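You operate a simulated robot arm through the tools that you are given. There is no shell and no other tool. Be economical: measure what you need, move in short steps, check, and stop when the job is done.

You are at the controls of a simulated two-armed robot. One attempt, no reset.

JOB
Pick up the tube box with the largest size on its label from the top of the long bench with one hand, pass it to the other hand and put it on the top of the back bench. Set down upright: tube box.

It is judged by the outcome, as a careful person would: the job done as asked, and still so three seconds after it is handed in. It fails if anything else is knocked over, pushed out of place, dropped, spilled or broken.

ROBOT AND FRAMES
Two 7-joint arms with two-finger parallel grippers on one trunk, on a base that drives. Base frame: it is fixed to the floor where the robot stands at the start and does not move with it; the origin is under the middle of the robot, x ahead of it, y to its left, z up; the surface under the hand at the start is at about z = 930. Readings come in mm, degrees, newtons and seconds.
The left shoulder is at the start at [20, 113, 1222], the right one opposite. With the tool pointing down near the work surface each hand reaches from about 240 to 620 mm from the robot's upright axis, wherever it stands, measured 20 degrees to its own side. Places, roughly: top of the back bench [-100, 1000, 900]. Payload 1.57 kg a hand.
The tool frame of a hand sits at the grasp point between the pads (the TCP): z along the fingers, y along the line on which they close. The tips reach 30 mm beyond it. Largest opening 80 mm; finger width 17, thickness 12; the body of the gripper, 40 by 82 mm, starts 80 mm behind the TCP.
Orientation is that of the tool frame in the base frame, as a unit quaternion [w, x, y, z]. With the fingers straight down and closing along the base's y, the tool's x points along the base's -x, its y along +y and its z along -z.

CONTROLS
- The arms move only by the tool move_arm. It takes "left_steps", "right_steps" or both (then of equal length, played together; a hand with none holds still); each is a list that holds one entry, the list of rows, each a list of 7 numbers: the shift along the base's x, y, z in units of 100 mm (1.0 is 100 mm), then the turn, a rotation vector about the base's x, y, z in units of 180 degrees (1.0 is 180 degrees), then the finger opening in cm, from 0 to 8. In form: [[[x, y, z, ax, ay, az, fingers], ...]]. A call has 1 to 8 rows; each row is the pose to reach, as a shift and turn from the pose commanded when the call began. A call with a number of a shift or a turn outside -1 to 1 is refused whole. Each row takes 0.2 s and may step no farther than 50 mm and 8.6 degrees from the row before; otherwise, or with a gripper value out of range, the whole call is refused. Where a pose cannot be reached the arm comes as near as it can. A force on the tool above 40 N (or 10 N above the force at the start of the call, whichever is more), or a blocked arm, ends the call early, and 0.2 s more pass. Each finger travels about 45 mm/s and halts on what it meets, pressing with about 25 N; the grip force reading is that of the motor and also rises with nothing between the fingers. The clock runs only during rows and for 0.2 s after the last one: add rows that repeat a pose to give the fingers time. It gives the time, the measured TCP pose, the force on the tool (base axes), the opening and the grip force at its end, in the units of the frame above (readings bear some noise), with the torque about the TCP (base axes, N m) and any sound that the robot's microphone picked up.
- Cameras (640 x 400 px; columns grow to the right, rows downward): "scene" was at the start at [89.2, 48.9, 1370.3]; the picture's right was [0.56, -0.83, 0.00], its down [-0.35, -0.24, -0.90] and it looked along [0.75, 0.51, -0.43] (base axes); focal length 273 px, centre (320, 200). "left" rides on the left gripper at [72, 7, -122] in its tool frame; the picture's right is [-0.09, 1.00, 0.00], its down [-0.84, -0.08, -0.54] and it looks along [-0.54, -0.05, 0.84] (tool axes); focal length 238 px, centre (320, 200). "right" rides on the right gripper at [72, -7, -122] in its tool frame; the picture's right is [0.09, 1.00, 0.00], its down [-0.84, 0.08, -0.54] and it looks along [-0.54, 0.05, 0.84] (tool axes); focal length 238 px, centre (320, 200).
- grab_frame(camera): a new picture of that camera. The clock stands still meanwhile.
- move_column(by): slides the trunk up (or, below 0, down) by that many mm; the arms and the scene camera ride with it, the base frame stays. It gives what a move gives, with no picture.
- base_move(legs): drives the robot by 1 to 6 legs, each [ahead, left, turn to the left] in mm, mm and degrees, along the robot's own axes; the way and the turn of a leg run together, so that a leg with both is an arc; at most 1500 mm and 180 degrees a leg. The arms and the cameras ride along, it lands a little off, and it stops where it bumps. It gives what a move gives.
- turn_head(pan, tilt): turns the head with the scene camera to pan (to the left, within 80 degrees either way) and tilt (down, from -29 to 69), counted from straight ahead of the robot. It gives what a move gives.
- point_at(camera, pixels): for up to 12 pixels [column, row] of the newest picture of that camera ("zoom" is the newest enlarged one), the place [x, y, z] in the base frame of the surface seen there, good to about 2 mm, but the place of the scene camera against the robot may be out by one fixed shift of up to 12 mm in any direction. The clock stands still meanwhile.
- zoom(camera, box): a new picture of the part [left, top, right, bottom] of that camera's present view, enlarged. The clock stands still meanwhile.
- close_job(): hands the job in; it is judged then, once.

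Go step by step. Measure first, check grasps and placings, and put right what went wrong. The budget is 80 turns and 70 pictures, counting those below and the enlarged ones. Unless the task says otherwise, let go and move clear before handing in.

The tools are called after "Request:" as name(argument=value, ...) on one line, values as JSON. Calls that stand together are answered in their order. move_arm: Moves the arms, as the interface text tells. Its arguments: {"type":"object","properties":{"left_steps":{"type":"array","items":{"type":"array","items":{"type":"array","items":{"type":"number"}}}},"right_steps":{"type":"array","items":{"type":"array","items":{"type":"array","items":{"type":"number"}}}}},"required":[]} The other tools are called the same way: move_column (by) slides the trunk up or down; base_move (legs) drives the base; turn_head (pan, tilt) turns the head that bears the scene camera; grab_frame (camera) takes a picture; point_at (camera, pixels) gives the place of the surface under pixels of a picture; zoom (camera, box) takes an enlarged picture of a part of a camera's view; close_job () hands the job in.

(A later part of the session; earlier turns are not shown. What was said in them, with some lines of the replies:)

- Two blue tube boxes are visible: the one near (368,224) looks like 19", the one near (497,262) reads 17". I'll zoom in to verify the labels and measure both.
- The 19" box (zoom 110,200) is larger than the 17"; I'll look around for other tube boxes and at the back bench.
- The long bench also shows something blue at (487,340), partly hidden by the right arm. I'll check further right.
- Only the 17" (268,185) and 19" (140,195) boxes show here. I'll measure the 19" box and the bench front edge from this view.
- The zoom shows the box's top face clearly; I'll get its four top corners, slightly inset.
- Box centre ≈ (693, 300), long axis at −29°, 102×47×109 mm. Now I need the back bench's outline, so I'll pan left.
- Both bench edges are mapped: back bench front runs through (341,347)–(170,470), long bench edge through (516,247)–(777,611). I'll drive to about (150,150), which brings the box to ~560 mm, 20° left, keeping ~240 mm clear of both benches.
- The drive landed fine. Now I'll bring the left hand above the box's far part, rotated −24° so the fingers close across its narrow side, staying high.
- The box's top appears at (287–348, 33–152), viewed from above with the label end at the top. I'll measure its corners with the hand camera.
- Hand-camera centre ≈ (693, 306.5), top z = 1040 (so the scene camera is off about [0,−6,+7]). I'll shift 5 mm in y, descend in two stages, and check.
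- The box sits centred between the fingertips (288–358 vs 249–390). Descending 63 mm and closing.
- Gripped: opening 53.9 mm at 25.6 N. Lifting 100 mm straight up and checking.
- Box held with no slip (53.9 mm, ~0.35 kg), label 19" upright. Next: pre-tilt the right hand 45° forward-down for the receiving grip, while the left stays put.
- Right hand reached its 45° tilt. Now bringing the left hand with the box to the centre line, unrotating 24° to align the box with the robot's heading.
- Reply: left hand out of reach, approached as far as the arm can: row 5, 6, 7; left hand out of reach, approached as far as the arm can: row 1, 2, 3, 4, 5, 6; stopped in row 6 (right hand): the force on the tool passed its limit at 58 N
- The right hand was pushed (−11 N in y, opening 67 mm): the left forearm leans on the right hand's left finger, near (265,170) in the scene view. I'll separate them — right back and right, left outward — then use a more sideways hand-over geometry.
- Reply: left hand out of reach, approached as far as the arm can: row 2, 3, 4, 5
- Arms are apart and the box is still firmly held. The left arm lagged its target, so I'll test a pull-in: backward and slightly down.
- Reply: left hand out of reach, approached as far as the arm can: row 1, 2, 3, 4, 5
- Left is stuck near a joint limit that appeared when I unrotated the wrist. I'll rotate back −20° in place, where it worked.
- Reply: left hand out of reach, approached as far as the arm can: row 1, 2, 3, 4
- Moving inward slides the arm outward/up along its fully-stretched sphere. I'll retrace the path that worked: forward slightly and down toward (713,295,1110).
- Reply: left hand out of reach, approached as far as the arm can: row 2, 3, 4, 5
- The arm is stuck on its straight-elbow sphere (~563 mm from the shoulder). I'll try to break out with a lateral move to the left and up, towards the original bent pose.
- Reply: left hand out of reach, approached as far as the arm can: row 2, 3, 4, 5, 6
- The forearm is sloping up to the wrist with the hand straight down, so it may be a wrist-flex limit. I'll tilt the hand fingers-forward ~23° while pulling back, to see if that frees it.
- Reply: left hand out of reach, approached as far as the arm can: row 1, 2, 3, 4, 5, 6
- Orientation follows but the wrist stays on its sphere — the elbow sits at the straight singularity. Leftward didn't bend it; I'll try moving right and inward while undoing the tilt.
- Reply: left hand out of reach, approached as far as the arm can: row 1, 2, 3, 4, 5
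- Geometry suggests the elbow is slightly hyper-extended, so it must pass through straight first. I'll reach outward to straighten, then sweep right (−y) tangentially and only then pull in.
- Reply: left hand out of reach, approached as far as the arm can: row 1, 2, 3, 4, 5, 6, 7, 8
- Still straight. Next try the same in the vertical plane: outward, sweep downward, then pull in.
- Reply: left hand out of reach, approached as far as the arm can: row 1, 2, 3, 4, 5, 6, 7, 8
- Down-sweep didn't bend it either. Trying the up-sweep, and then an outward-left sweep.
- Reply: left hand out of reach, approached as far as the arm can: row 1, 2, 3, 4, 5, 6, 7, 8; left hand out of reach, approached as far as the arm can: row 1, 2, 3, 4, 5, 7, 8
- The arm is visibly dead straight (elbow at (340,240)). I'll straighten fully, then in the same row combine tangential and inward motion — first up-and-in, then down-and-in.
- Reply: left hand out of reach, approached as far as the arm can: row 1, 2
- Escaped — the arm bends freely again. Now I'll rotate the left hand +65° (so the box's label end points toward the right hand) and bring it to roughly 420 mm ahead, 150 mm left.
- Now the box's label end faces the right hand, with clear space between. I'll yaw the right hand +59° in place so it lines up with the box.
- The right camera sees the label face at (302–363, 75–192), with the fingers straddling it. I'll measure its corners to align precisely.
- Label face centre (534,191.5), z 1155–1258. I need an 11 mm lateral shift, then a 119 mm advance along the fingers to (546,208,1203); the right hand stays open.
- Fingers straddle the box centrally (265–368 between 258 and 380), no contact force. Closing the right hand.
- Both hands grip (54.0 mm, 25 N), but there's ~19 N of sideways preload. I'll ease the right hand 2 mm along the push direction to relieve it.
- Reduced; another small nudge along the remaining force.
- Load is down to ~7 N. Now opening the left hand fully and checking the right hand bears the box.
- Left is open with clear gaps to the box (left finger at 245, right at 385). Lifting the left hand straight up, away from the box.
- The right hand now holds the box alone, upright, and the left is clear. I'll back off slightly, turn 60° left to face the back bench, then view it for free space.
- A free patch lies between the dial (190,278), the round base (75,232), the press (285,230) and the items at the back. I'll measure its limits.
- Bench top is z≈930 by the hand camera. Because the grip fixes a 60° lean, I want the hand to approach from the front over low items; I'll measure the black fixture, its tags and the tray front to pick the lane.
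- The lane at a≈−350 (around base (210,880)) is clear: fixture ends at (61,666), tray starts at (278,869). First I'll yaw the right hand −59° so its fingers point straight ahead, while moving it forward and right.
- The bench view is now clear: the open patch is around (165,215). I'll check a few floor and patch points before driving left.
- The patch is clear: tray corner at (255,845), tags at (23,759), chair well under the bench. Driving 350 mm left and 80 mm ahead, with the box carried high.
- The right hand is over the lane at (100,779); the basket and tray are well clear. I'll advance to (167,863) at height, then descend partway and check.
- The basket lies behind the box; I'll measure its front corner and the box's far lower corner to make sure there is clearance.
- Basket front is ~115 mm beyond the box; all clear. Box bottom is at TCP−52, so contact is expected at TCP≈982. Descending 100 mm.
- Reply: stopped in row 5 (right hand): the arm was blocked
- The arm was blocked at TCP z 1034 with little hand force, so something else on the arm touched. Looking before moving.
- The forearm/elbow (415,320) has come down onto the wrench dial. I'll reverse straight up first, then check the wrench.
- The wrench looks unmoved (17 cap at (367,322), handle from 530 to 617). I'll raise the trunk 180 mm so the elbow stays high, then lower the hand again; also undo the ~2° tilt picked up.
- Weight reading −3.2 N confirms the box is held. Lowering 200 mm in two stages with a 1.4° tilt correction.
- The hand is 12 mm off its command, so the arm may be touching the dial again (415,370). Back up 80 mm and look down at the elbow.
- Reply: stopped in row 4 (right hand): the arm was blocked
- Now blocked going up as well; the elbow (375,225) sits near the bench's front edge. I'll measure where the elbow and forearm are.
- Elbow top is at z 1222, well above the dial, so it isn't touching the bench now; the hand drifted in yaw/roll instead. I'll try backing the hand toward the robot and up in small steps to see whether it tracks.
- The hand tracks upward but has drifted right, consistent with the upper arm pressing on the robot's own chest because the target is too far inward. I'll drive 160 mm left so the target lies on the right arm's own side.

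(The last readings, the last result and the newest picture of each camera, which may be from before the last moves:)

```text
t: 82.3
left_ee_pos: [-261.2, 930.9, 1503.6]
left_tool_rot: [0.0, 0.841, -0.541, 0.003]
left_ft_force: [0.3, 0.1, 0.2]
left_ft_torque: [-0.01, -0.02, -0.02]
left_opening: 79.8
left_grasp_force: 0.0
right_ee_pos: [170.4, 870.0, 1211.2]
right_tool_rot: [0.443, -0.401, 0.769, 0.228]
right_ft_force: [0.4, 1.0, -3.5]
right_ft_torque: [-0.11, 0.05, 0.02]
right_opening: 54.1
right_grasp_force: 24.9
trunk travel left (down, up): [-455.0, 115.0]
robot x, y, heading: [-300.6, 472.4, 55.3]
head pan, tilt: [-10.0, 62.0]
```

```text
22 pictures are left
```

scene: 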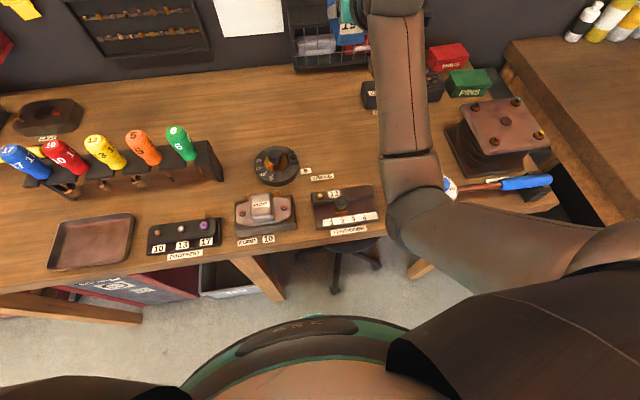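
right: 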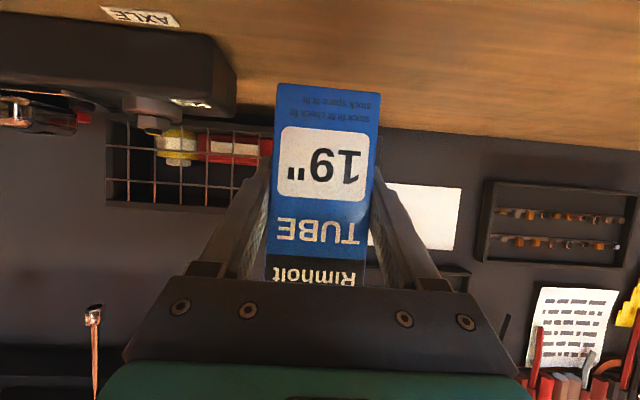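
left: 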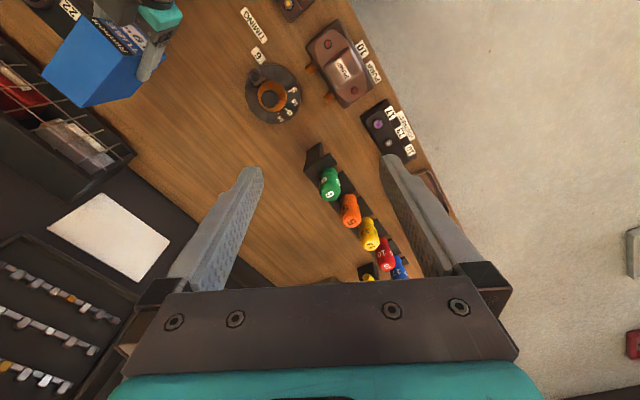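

Orientation restored exactly and the hand tracks. Lowering another 110 mm with checks on tracking.

Request:
move_arm(right_steps=[[[0, 0, -0.3, 0, 0, 0, 3.5], [0, 0, -0.6, 0, 0, 0, 3.5], [0, 0, -0.9, 0, 0, 0, 3.5], [0, 0, -1.0, 0, 0, 0, 3.5], [0, 0, -1.0, 0, 0, 0, 3.5]]])

Request:
grab_frame(camera="scene")

```text
t: 83.5
left_ee_pos: [-260.1, 930.0, 1503.5]
left_tool_rot: [-0.001, 0.841, -0.54, 0.002]
left_ft_force: [0.0, -0.2, -0.1]
left_ft_torque: [0.03, 0.0, 0.01]
left_opening: 80.0
left_grasp_force: 0.1
right_ee_pos: [169.9, 869.9, 1112.6]
right_tool_rot: [0.444, -0.4, 0.769, 0.228]
right_ft_force: [0.4, 0.4, -3.4]
right_ft_torque: [-0.1, 0.09, -0.03]
right_opening: 53.9
right_grasp_force: 24.4
trunk travel left (down, up): [-455.0, 115.0]
robot x, y, heading: [-301.3, 468.2, 55.4]
head pan, tilt: [-10.0, 62.0]
```

```text
21 pictures are left
```

scene: 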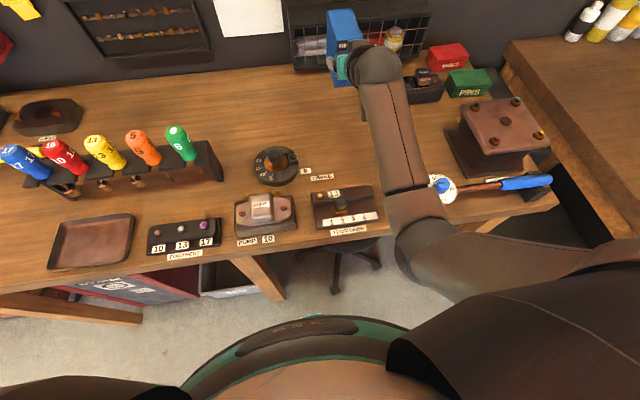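

Tracking is exact now. Quick height check of the forearm and elbow near the dial before the last part.

Request:
point_at(camera="scene", pixels=[[415, 215], [410, 240], [415, 170], [390, 110], [440, 185], [375, 65], [430, 250]])

Request:
grab_frame(camera="right")

```text
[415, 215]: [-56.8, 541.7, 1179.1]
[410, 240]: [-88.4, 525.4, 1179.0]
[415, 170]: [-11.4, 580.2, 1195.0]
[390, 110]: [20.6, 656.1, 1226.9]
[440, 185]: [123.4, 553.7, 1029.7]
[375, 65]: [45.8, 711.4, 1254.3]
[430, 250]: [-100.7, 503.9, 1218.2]
```

```text
20 pictures are left
```

right: 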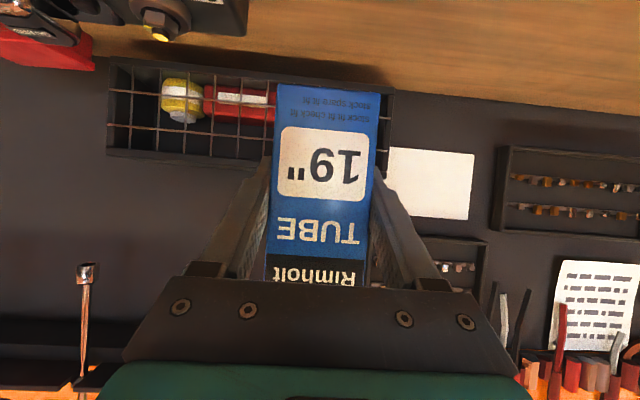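

Forearm stays well above the fixture (978) and dial (1022). Descending 100 mm more to ~30 mm above the bench.

Request:
move_arm(right_steps=[[[0, 0, -0.3, 0, 0, 0, 3.5], [0, 0, -0.6, 0, 0, 0, 3.5], [0, 0, -0.85, 0, 0, 0, 3.5], [0, 0, -1.0, 0, 0, 0, 3.5], [0, 0, -1.0, 0, 0, 0, 3.5]]])

Request:
grab_frame(camera="scene")

Request:
grab_frame(camera="right")

```text
t: 84.7
left_ee_pos: [-260.1, 930.1, 1502.6]
left_tool_rot: [0.0, 0.842, -0.54, 0.002]
left_ft_force: [0.5, -0.2, -0.5]
left_ft_torque: [-0.03, 0.01, -0.02]
left_opening: 79.7
left_grasp_force: 0.1
right_ee_pos: [171.1, 871.2, 1013.6]
right_tool_rot: [0.443, -0.402, 0.768, 0.229]
right_ft_force: [0.7, -0.5, -3.1]
right_ft_torque: [-0.1, 0.07, 0.01]
right_opening: 54.0
right_grasp_force: 24.8
trunk travel left (down, up): [-455.0, 115.0]
robot x, y, heading: [-303.9, 474.4, 55.3]
head pan, tilt: [-10.0, 62.0]
```

```text
19 pictures are left
```

scene: 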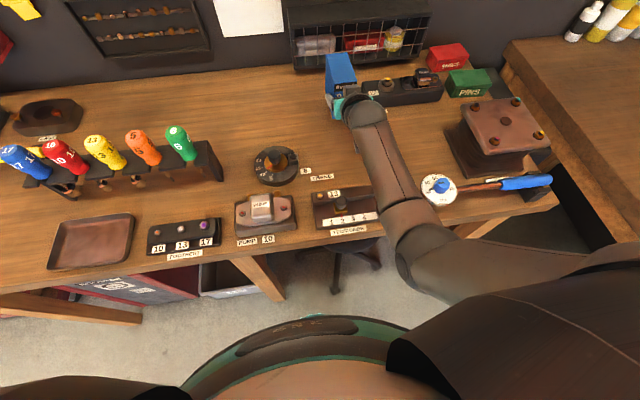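

```text
18 pictures are left
```

right: 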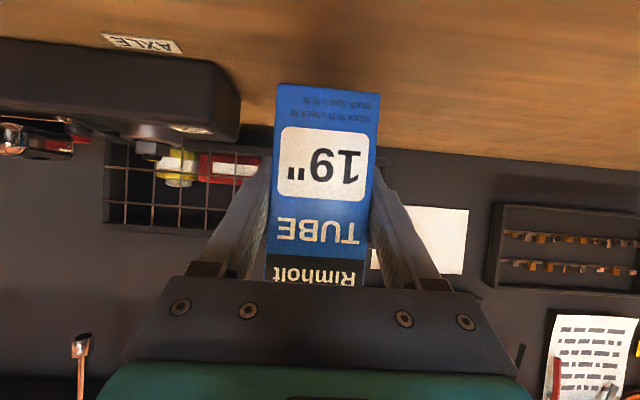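

The box is just above the bench, tray end at (240,110) to its side. Measuring the lateral gap and the box's bottom edge height.

Request:
point_at(camera="right", pixels=[[236, 110], [225, 75], [282, 90], [375, 98], [255, 100], [180, 47], [420, 110], [235, 135]])

```text
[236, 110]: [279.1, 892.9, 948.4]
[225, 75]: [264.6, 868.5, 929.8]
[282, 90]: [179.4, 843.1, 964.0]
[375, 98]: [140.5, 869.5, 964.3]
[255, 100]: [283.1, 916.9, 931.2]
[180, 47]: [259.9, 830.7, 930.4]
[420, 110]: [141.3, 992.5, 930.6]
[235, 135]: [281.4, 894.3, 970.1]
```

Gap to the tray is ~52 mm, enough for the finger to open. Bottom ≈ 961, bench 930: lowering 28 mm gently, then checking force.

Request:
move_arm(right_steps=[[[0, 0, -0.12, 0, 0, 0, 3.5], [0, 0, -0.22, 0, 0, 0, 3.5], [0, 0, -0.27, 0, 0, 0, 3.5], [0, 0, -0.29, 0, 0, 0, 3.5], [0, 0, -0.29, 0, 0, 0, 3.5]]])

```text
t: 85.9
left_ee_pos: [-260.6, 930.5, 1503.6]
left_tool_rot: [0.0, 0.842, -0.54, 0.003]
left_ft_force: [-0.3, 0.4, -0.8]
left_ft_torque: [0.0, -0.02, 0.0]
left_opening: 79.9
left_grasp_force: 0.1
right_ee_pos: [168.8, 871.1, 984.3]
right_tool_rot: [0.443, -0.401, 0.768, 0.229]
right_ft_force: [1.2, -0.5, -1.4]
right_ft_torque: [0.06, -0.02, -0.04]
right_opening: 53.8
right_grasp_force: 25.0
trunk travel left (down, up): [-455.0, 115.0]
robot x, y, heading: [-298.3, 471.9, 55.5]
head pan, tilt: [-10.0, 62.0]
```

Force rose from −3.4 to −1.4 N: first contact. Another 2 mm to seat it.

Request:
move_arm(right_steps=[[[0, 0, -0.01, 0, 0, 0, 3.5], [0, 0, -0.015, 0, 0, 0, 3.5], [0, 0, -0.015, 0, 0, 0, 3.5]]])

Request:
grab_frame(camera="right")

```text
t: 86.7
left_ee_pos: [-259.1, 931.4, 1503.9]
left_tool_rot: [-0.002, 0.842, -0.54, 0.003]
left_ft_force: [0.6, -0.4, -0.1]
left_ft_torque: [0.0, -0.02, 0.0]
left_opening: 80.0
left_grasp_force: 0.1
right_ee_pos: [170.1, 871.3, 983.1]
right_tool_rot: [0.444, -0.401, 0.768, 0.228]
right_ft_force: [2.0, 0.8, 2.0]
right_ft_torque: [0.45, -0.23, -0.17]
right_opening: 53.9
right_grasp_force: 25.7
trunk travel left (down, up): [-455.0, 115.0]
robot x, y, heading: [-299.5, 468.6, 55.3]
head pan, tilt: [-10.0, 62.0]
```

```text
17 pictures are left
```

right: 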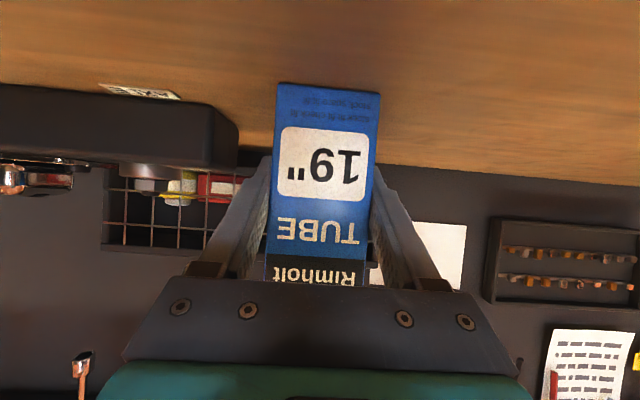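

The bench now carries the full weight (+2 N). Opening the fingers slowly.

Request:
move_arm(right_steps=[[[0, 0, 0, 0, 0, 0, 5.8], [0, 0, 0, 0, 0, 0, 6.5], [0, 0, 0, 0, 0, 0, 7.5], [0, 0, 0, 0, 0, 0, 8], [0, 0, 0, 0, 0, 0, 8], [0, 0, 0, 0, 0, 0, 8]]])

Request:
grab_frame(camera="right")

```text
t: 88.1
left_ee_pos: [-260.5, 930.5, 1502.6]
left_tool_rot: [-0.002, 0.842, -0.54, 0.003]
left_ft_force: [0.4, -0.2, -0.6]
left_ft_torque: [0.05, 0.0, 0.01]
left_opening: 80.2
left_grasp_force: 0.1
right_ee_pos: [168.0, 869.9, 982.6]
right_tool_rot: [0.443, -0.401, 0.769, 0.228]
right_ft_force: [-0.3, -0.7, 0.8]
right_ft_torque: [-0.01, -0.02, 0.01]
right_opening: 80.0
right_grasp_force: 0.0
trunk travel left (down, up): [-455.0, 115.0]
robot x, y, heading: [-298.1, 472.7, 55.4]
head pan, tilt: [-10.0, 62.0]
```

```text
16 pictures are left
```

right: 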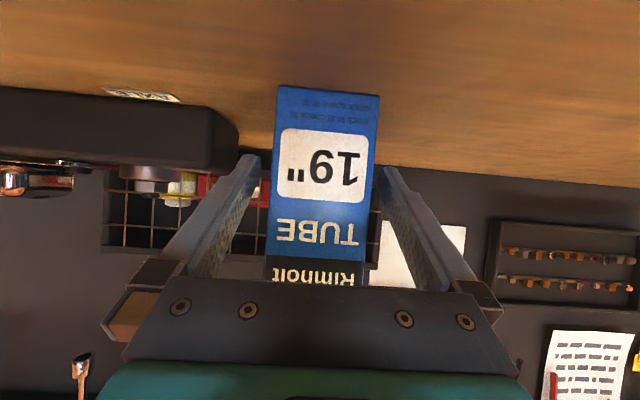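

The box stands free with gaps on both sides. I'll retreat straight up, reversing the proven path.

Request:
move_arm(right_steps=[[[-0.03, -0.04, 0.15, 0, 0, 0, 8], [-0.06, -0.08, 0.4, 0, 0, 0, 8], [-0.06, -0.08, 0.7, 0, 0, 0, 8], [-0.06, -0.08, 1.0, 0, 0, 0, 8]]])

Request:
move_arm(right_steps=[[[0, 0, 0.4, 0, 0, 0, 8], [0, 0, 0.8, 0, 0, 0, 8], [0, 0, 1.0, 0, 0, 0, 8], [0, 0, 1.0, 0, 0, 0, 8]]])

Request:
turn_head(pan=-10, tilt=45)

Request:
grab_frame(camera="scene")

```text
t: 89.1
left_ee_pos: [-260.3, 930.7, 1503.1]
left_tool_rot: [0.0, 0.842, -0.54, 0.002]
left_ft_force: [-0.3, 0.0, -0.6]
left_ft_torque: [0.0, -0.03, -0.01]
left_opening: 79.8
left_grasp_force: 0.0
right_ee_pos: [161.6, 861.7, 1083.0]
right_tool_rot: [0.443, -0.401, 0.768, 0.229]
right_ft_force: [0.9, -0.7, -0.2]
right_ft_torque: [0.03, 0.0, -0.02]
right_opening: 80.3
right_grasp_force: 0.1
trunk travel left (down, up): [-455.0, 115.0]
robot x, y, heading: [-300.9, 472.2, 55.6]
head pan, tilt: [-10.0, 62.0]
```

```text
t: 90.1
left_ee_pos: [-258.8, 931.5, 1504.2]
left_tool_rot: [-0.001, 0.842, -0.54, 0.003]
left_ft_force: [-0.2, 0.0, 0.8]
left_ft_torque: [0.0, -0.01, 0.03]
left_opening: 80.2
left_grasp_force: 0.1
right_ee_pos: [164.7, 864.2, 1179.0]
right_tool_rot: [0.443, -0.401, 0.768, 0.229]
right_ft_force: [1.1, 0.4, 0.1]
right_ft_torque: [-0.02, 0.0, -0.02]
right_opening: 80.0
right_grasp_force: 0.2
trunk travel left (down, up): [-455.0, 115.0]
robot x, y, heading: [-302.1, 471.9, 55.4]
head pan, tilt: [-10.0, 62.0]
```

```text
t: 90.9
left_ee_pos: [-260.1, 930.4, 1504.7]
left_tool_rot: [-0.001, 0.842, -0.54, 0.003]
left_ft_force: [0.0, 0.6, -0.7]
left_ft_torque: [-0.01, -0.01, -0.03]
left_opening: 79.9
left_grasp_force: 0.2
right_ee_pos: [165.8, 862.8, 1179.1]
right_tool_rot: [0.444, -0.401, 0.768, 0.229]
right_ft_force: [0.0, 0.5, -0.9]
right_ft_torque: [0.0, 0.01, 0.03]
right_opening: 80.1
right_grasp_force: 0.1
trunk travel left (down, up): [-455.0, 115.0]
robot x, y, heading: [-303.5, 468.0, 55.5]
head pan, tilt: [-10.0, 45.0]
```

```text
15 pictures are left
```

scene: 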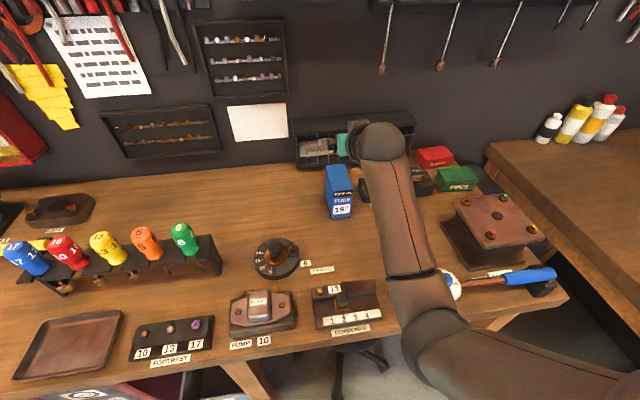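

The 19" box stands upright at (338,190). I'll back the robot away 200 mm and do a final check, including the wrench position.

Request:
base_move(legs=[[-200, 0, 0]])

Request:
turn_head(pan=-25, tilt=35)

Request:
grab_frame(camera="scene")

Request:
grab_frame(camera="right")

```text
t: 92.5
left_ee_pos: [-372.9, 764.4, 1503.9]
left_tool_rot: [-0.001, 0.84, -0.542, 0.003]
left_ft_force: [-0.1, 0.1, -0.1]
left_ft_torque: [-0.02, 0.0, 0.01]
left_opening: 79.8
left_grasp_force: 0.0
right_ee_pos: [51.6, 696.1, 1180.1]
right_tool_rot: [0.444, -0.4, 0.769, 0.228]
right_ft_force: [-0.1, 0.1, 0.5]
right_ft_torque: [0.0, -0.01, -0.02]
right_opening: 80.0
right_grasp_force: 0.1
trunk travel left (down, up): [-455.0, 115.0]
robot x, y, heading: [-415.1, 305.5, 55.3]
head pan, tilt: [-10.0, 45.0]
```

```text
t: 93.3
left_ee_pos: [-372.7, 764.8, 1504.0]
left_tool_rot: [0.0, 0.841, -0.541, 0.003]
left_ft_force: [0.1, -0.4, -0.8]
left_ft_torque: [0.0, 0.04, 0.02]
left_opening: 80.2
left_grasp_force: 0.1
right_ee_pos: [51.4, 697.0, 1180.1]
right_tool_rot: [0.444, -0.4, 0.769, 0.227]
right_ft_force: [-0.1, 0.3, -0.7]
right_ft_torque: [-0.01, 0.02, 0.04]
right_opening: 79.9
right_grasp_force: 0.1
trunk travel left (down, up): [-455.0, 115.0]
robot x, y, heading: [-419.0, 307.0, 55.3]
head pan, tilt: [-25.0, 35.0]
```

```text
14 pictures are left
```

scene: 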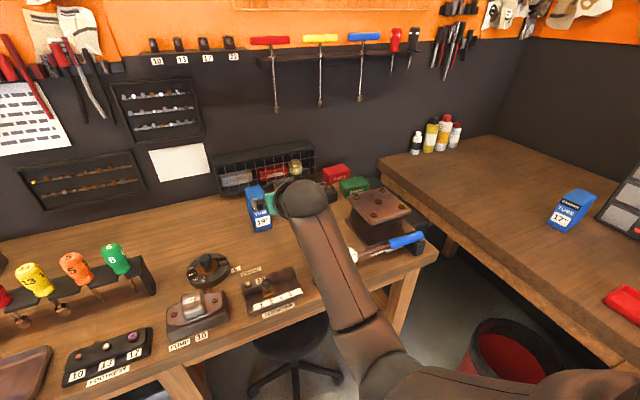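

```text
13 pictures are left
```

right: 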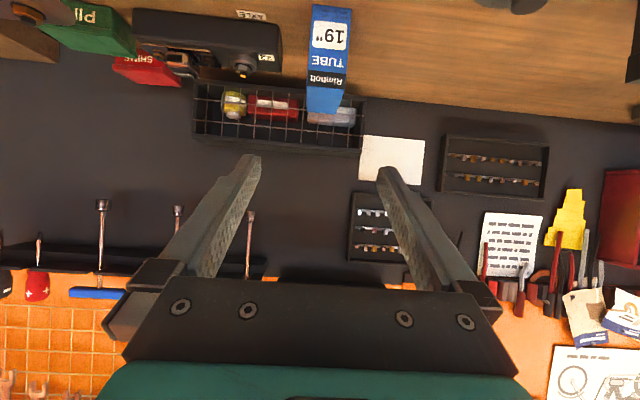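

The box stands upright beside the tray, 17" box, bottles and press in place. The forearm hides the wrench, so I'll back off farther for one check of it.

Request:
base_move(legs=[[-150, 0, -25]])

Request:
turn_head(pan=5, tilt=30)

Request:
grab_frame(camera="scene")

```text
t: 94.9
left_ee_pos: [-299.9, 601.5, 1503.9]
left_tool_rot: [0.0, 0.707, -0.707, 0.002]
left_ft_force: [-0.1, 0.1, -0.1]
left_ft_torque: [0.01, -0.02, -0.01]
left_opening: 80.1
left_grasp_force: 0.1
right_ee_pos: [58.3, 364.8, 1180.9]
right_tool_rot: [0.482, -0.228, 0.836, 0.129]
right_ft_force: [0.2, -0.6, -0.1]
right_ft_torque: [0.0, 0.0, 0.01]
right_opening: 80.0
right_grasp_force: 0.1
trunk travel left (down, up): [-455.0, 115.0]
robot x, y, heading: [-530.2, 199.6, 30.7]
head pan, tilt: [-25.0, 35.0]
```

```text
t: 95.9
left_ee_pos: [-299.1, 601.5, 1502.8]
left_tool_rot: [0.0, -0.707, 0.707, -0.003]
left_ft_force: [0.5, -0.2, -0.3]
left_ft_torque: [-0.04, 0.0, -0.02]
left_opening: 79.9
left_grasp_force: 0.0
right_ee_pos: [60.2, 364.7, 1179.7]
right_tool_rot: [0.482, -0.229, 0.836, 0.129]
right_ft_force: [-0.2, -0.9, -0.2]
right_ft_torque: [-0.01, 0.02, -0.01]
right_opening: 80.2
right_grasp_force: 0.2
trunk travel left (down, up): [-455.0, 115.0]
robot x, y, heading: [-528.3, 198.9, 30.7]
head pan, tilt: [5.0, 30.0]
```

```text
12 pictures are left
```

scene: 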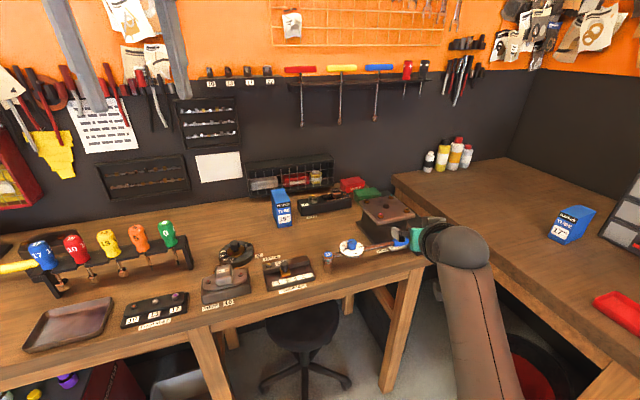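

Request:
zoom(camera="scene", box=[240, 160, 440, 300])

Request:
point_at(camera="scene", pixels=[[351, 243], [327, 255], [342, 252], [280, 195]])

```text
2.86 times, centred on (340, 230) of scene
```

zoom: 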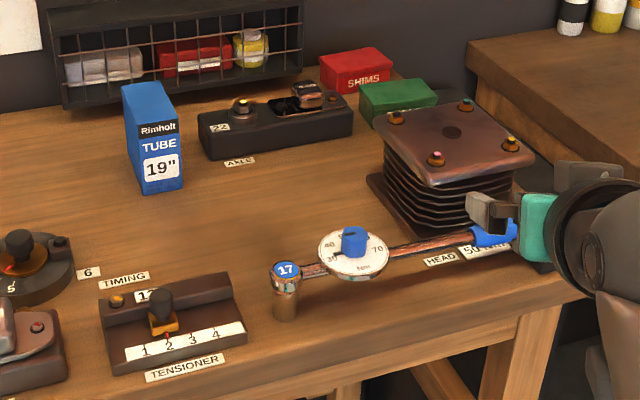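

```text
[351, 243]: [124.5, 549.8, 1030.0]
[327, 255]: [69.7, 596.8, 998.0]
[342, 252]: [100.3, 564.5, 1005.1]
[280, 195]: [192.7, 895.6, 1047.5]
```

The 19" tube box now stands upright on the back bench, passed from the left hand to the right. Both hands are clear, and the torque wrench and everything else in view is where it was.

Request:
close_job()

```text
The job is handed in.
```

The 19" tube box is standing upright on the back bench. I picked it up with the left hand, passed it to the right and set it down. The job is handed in, both hands are open, and the robot is well clear of the box.

- **Which box:** I saw only two tube boxes on the long bench, 17" and 19". I never had a clear view of the bench's far right end, because the right arm blocked it.
- **Contact on the way:** On the first try at setting the box down, the right arm was blocked part-way, most likely by the torque wrench dial or the bench front. I lifted off and came in again from farther left. Measured afterwards, the wrench was where it had been, within what I could measure.
- **Final check:** Everything else I could see on the two benches was still standing and in place.
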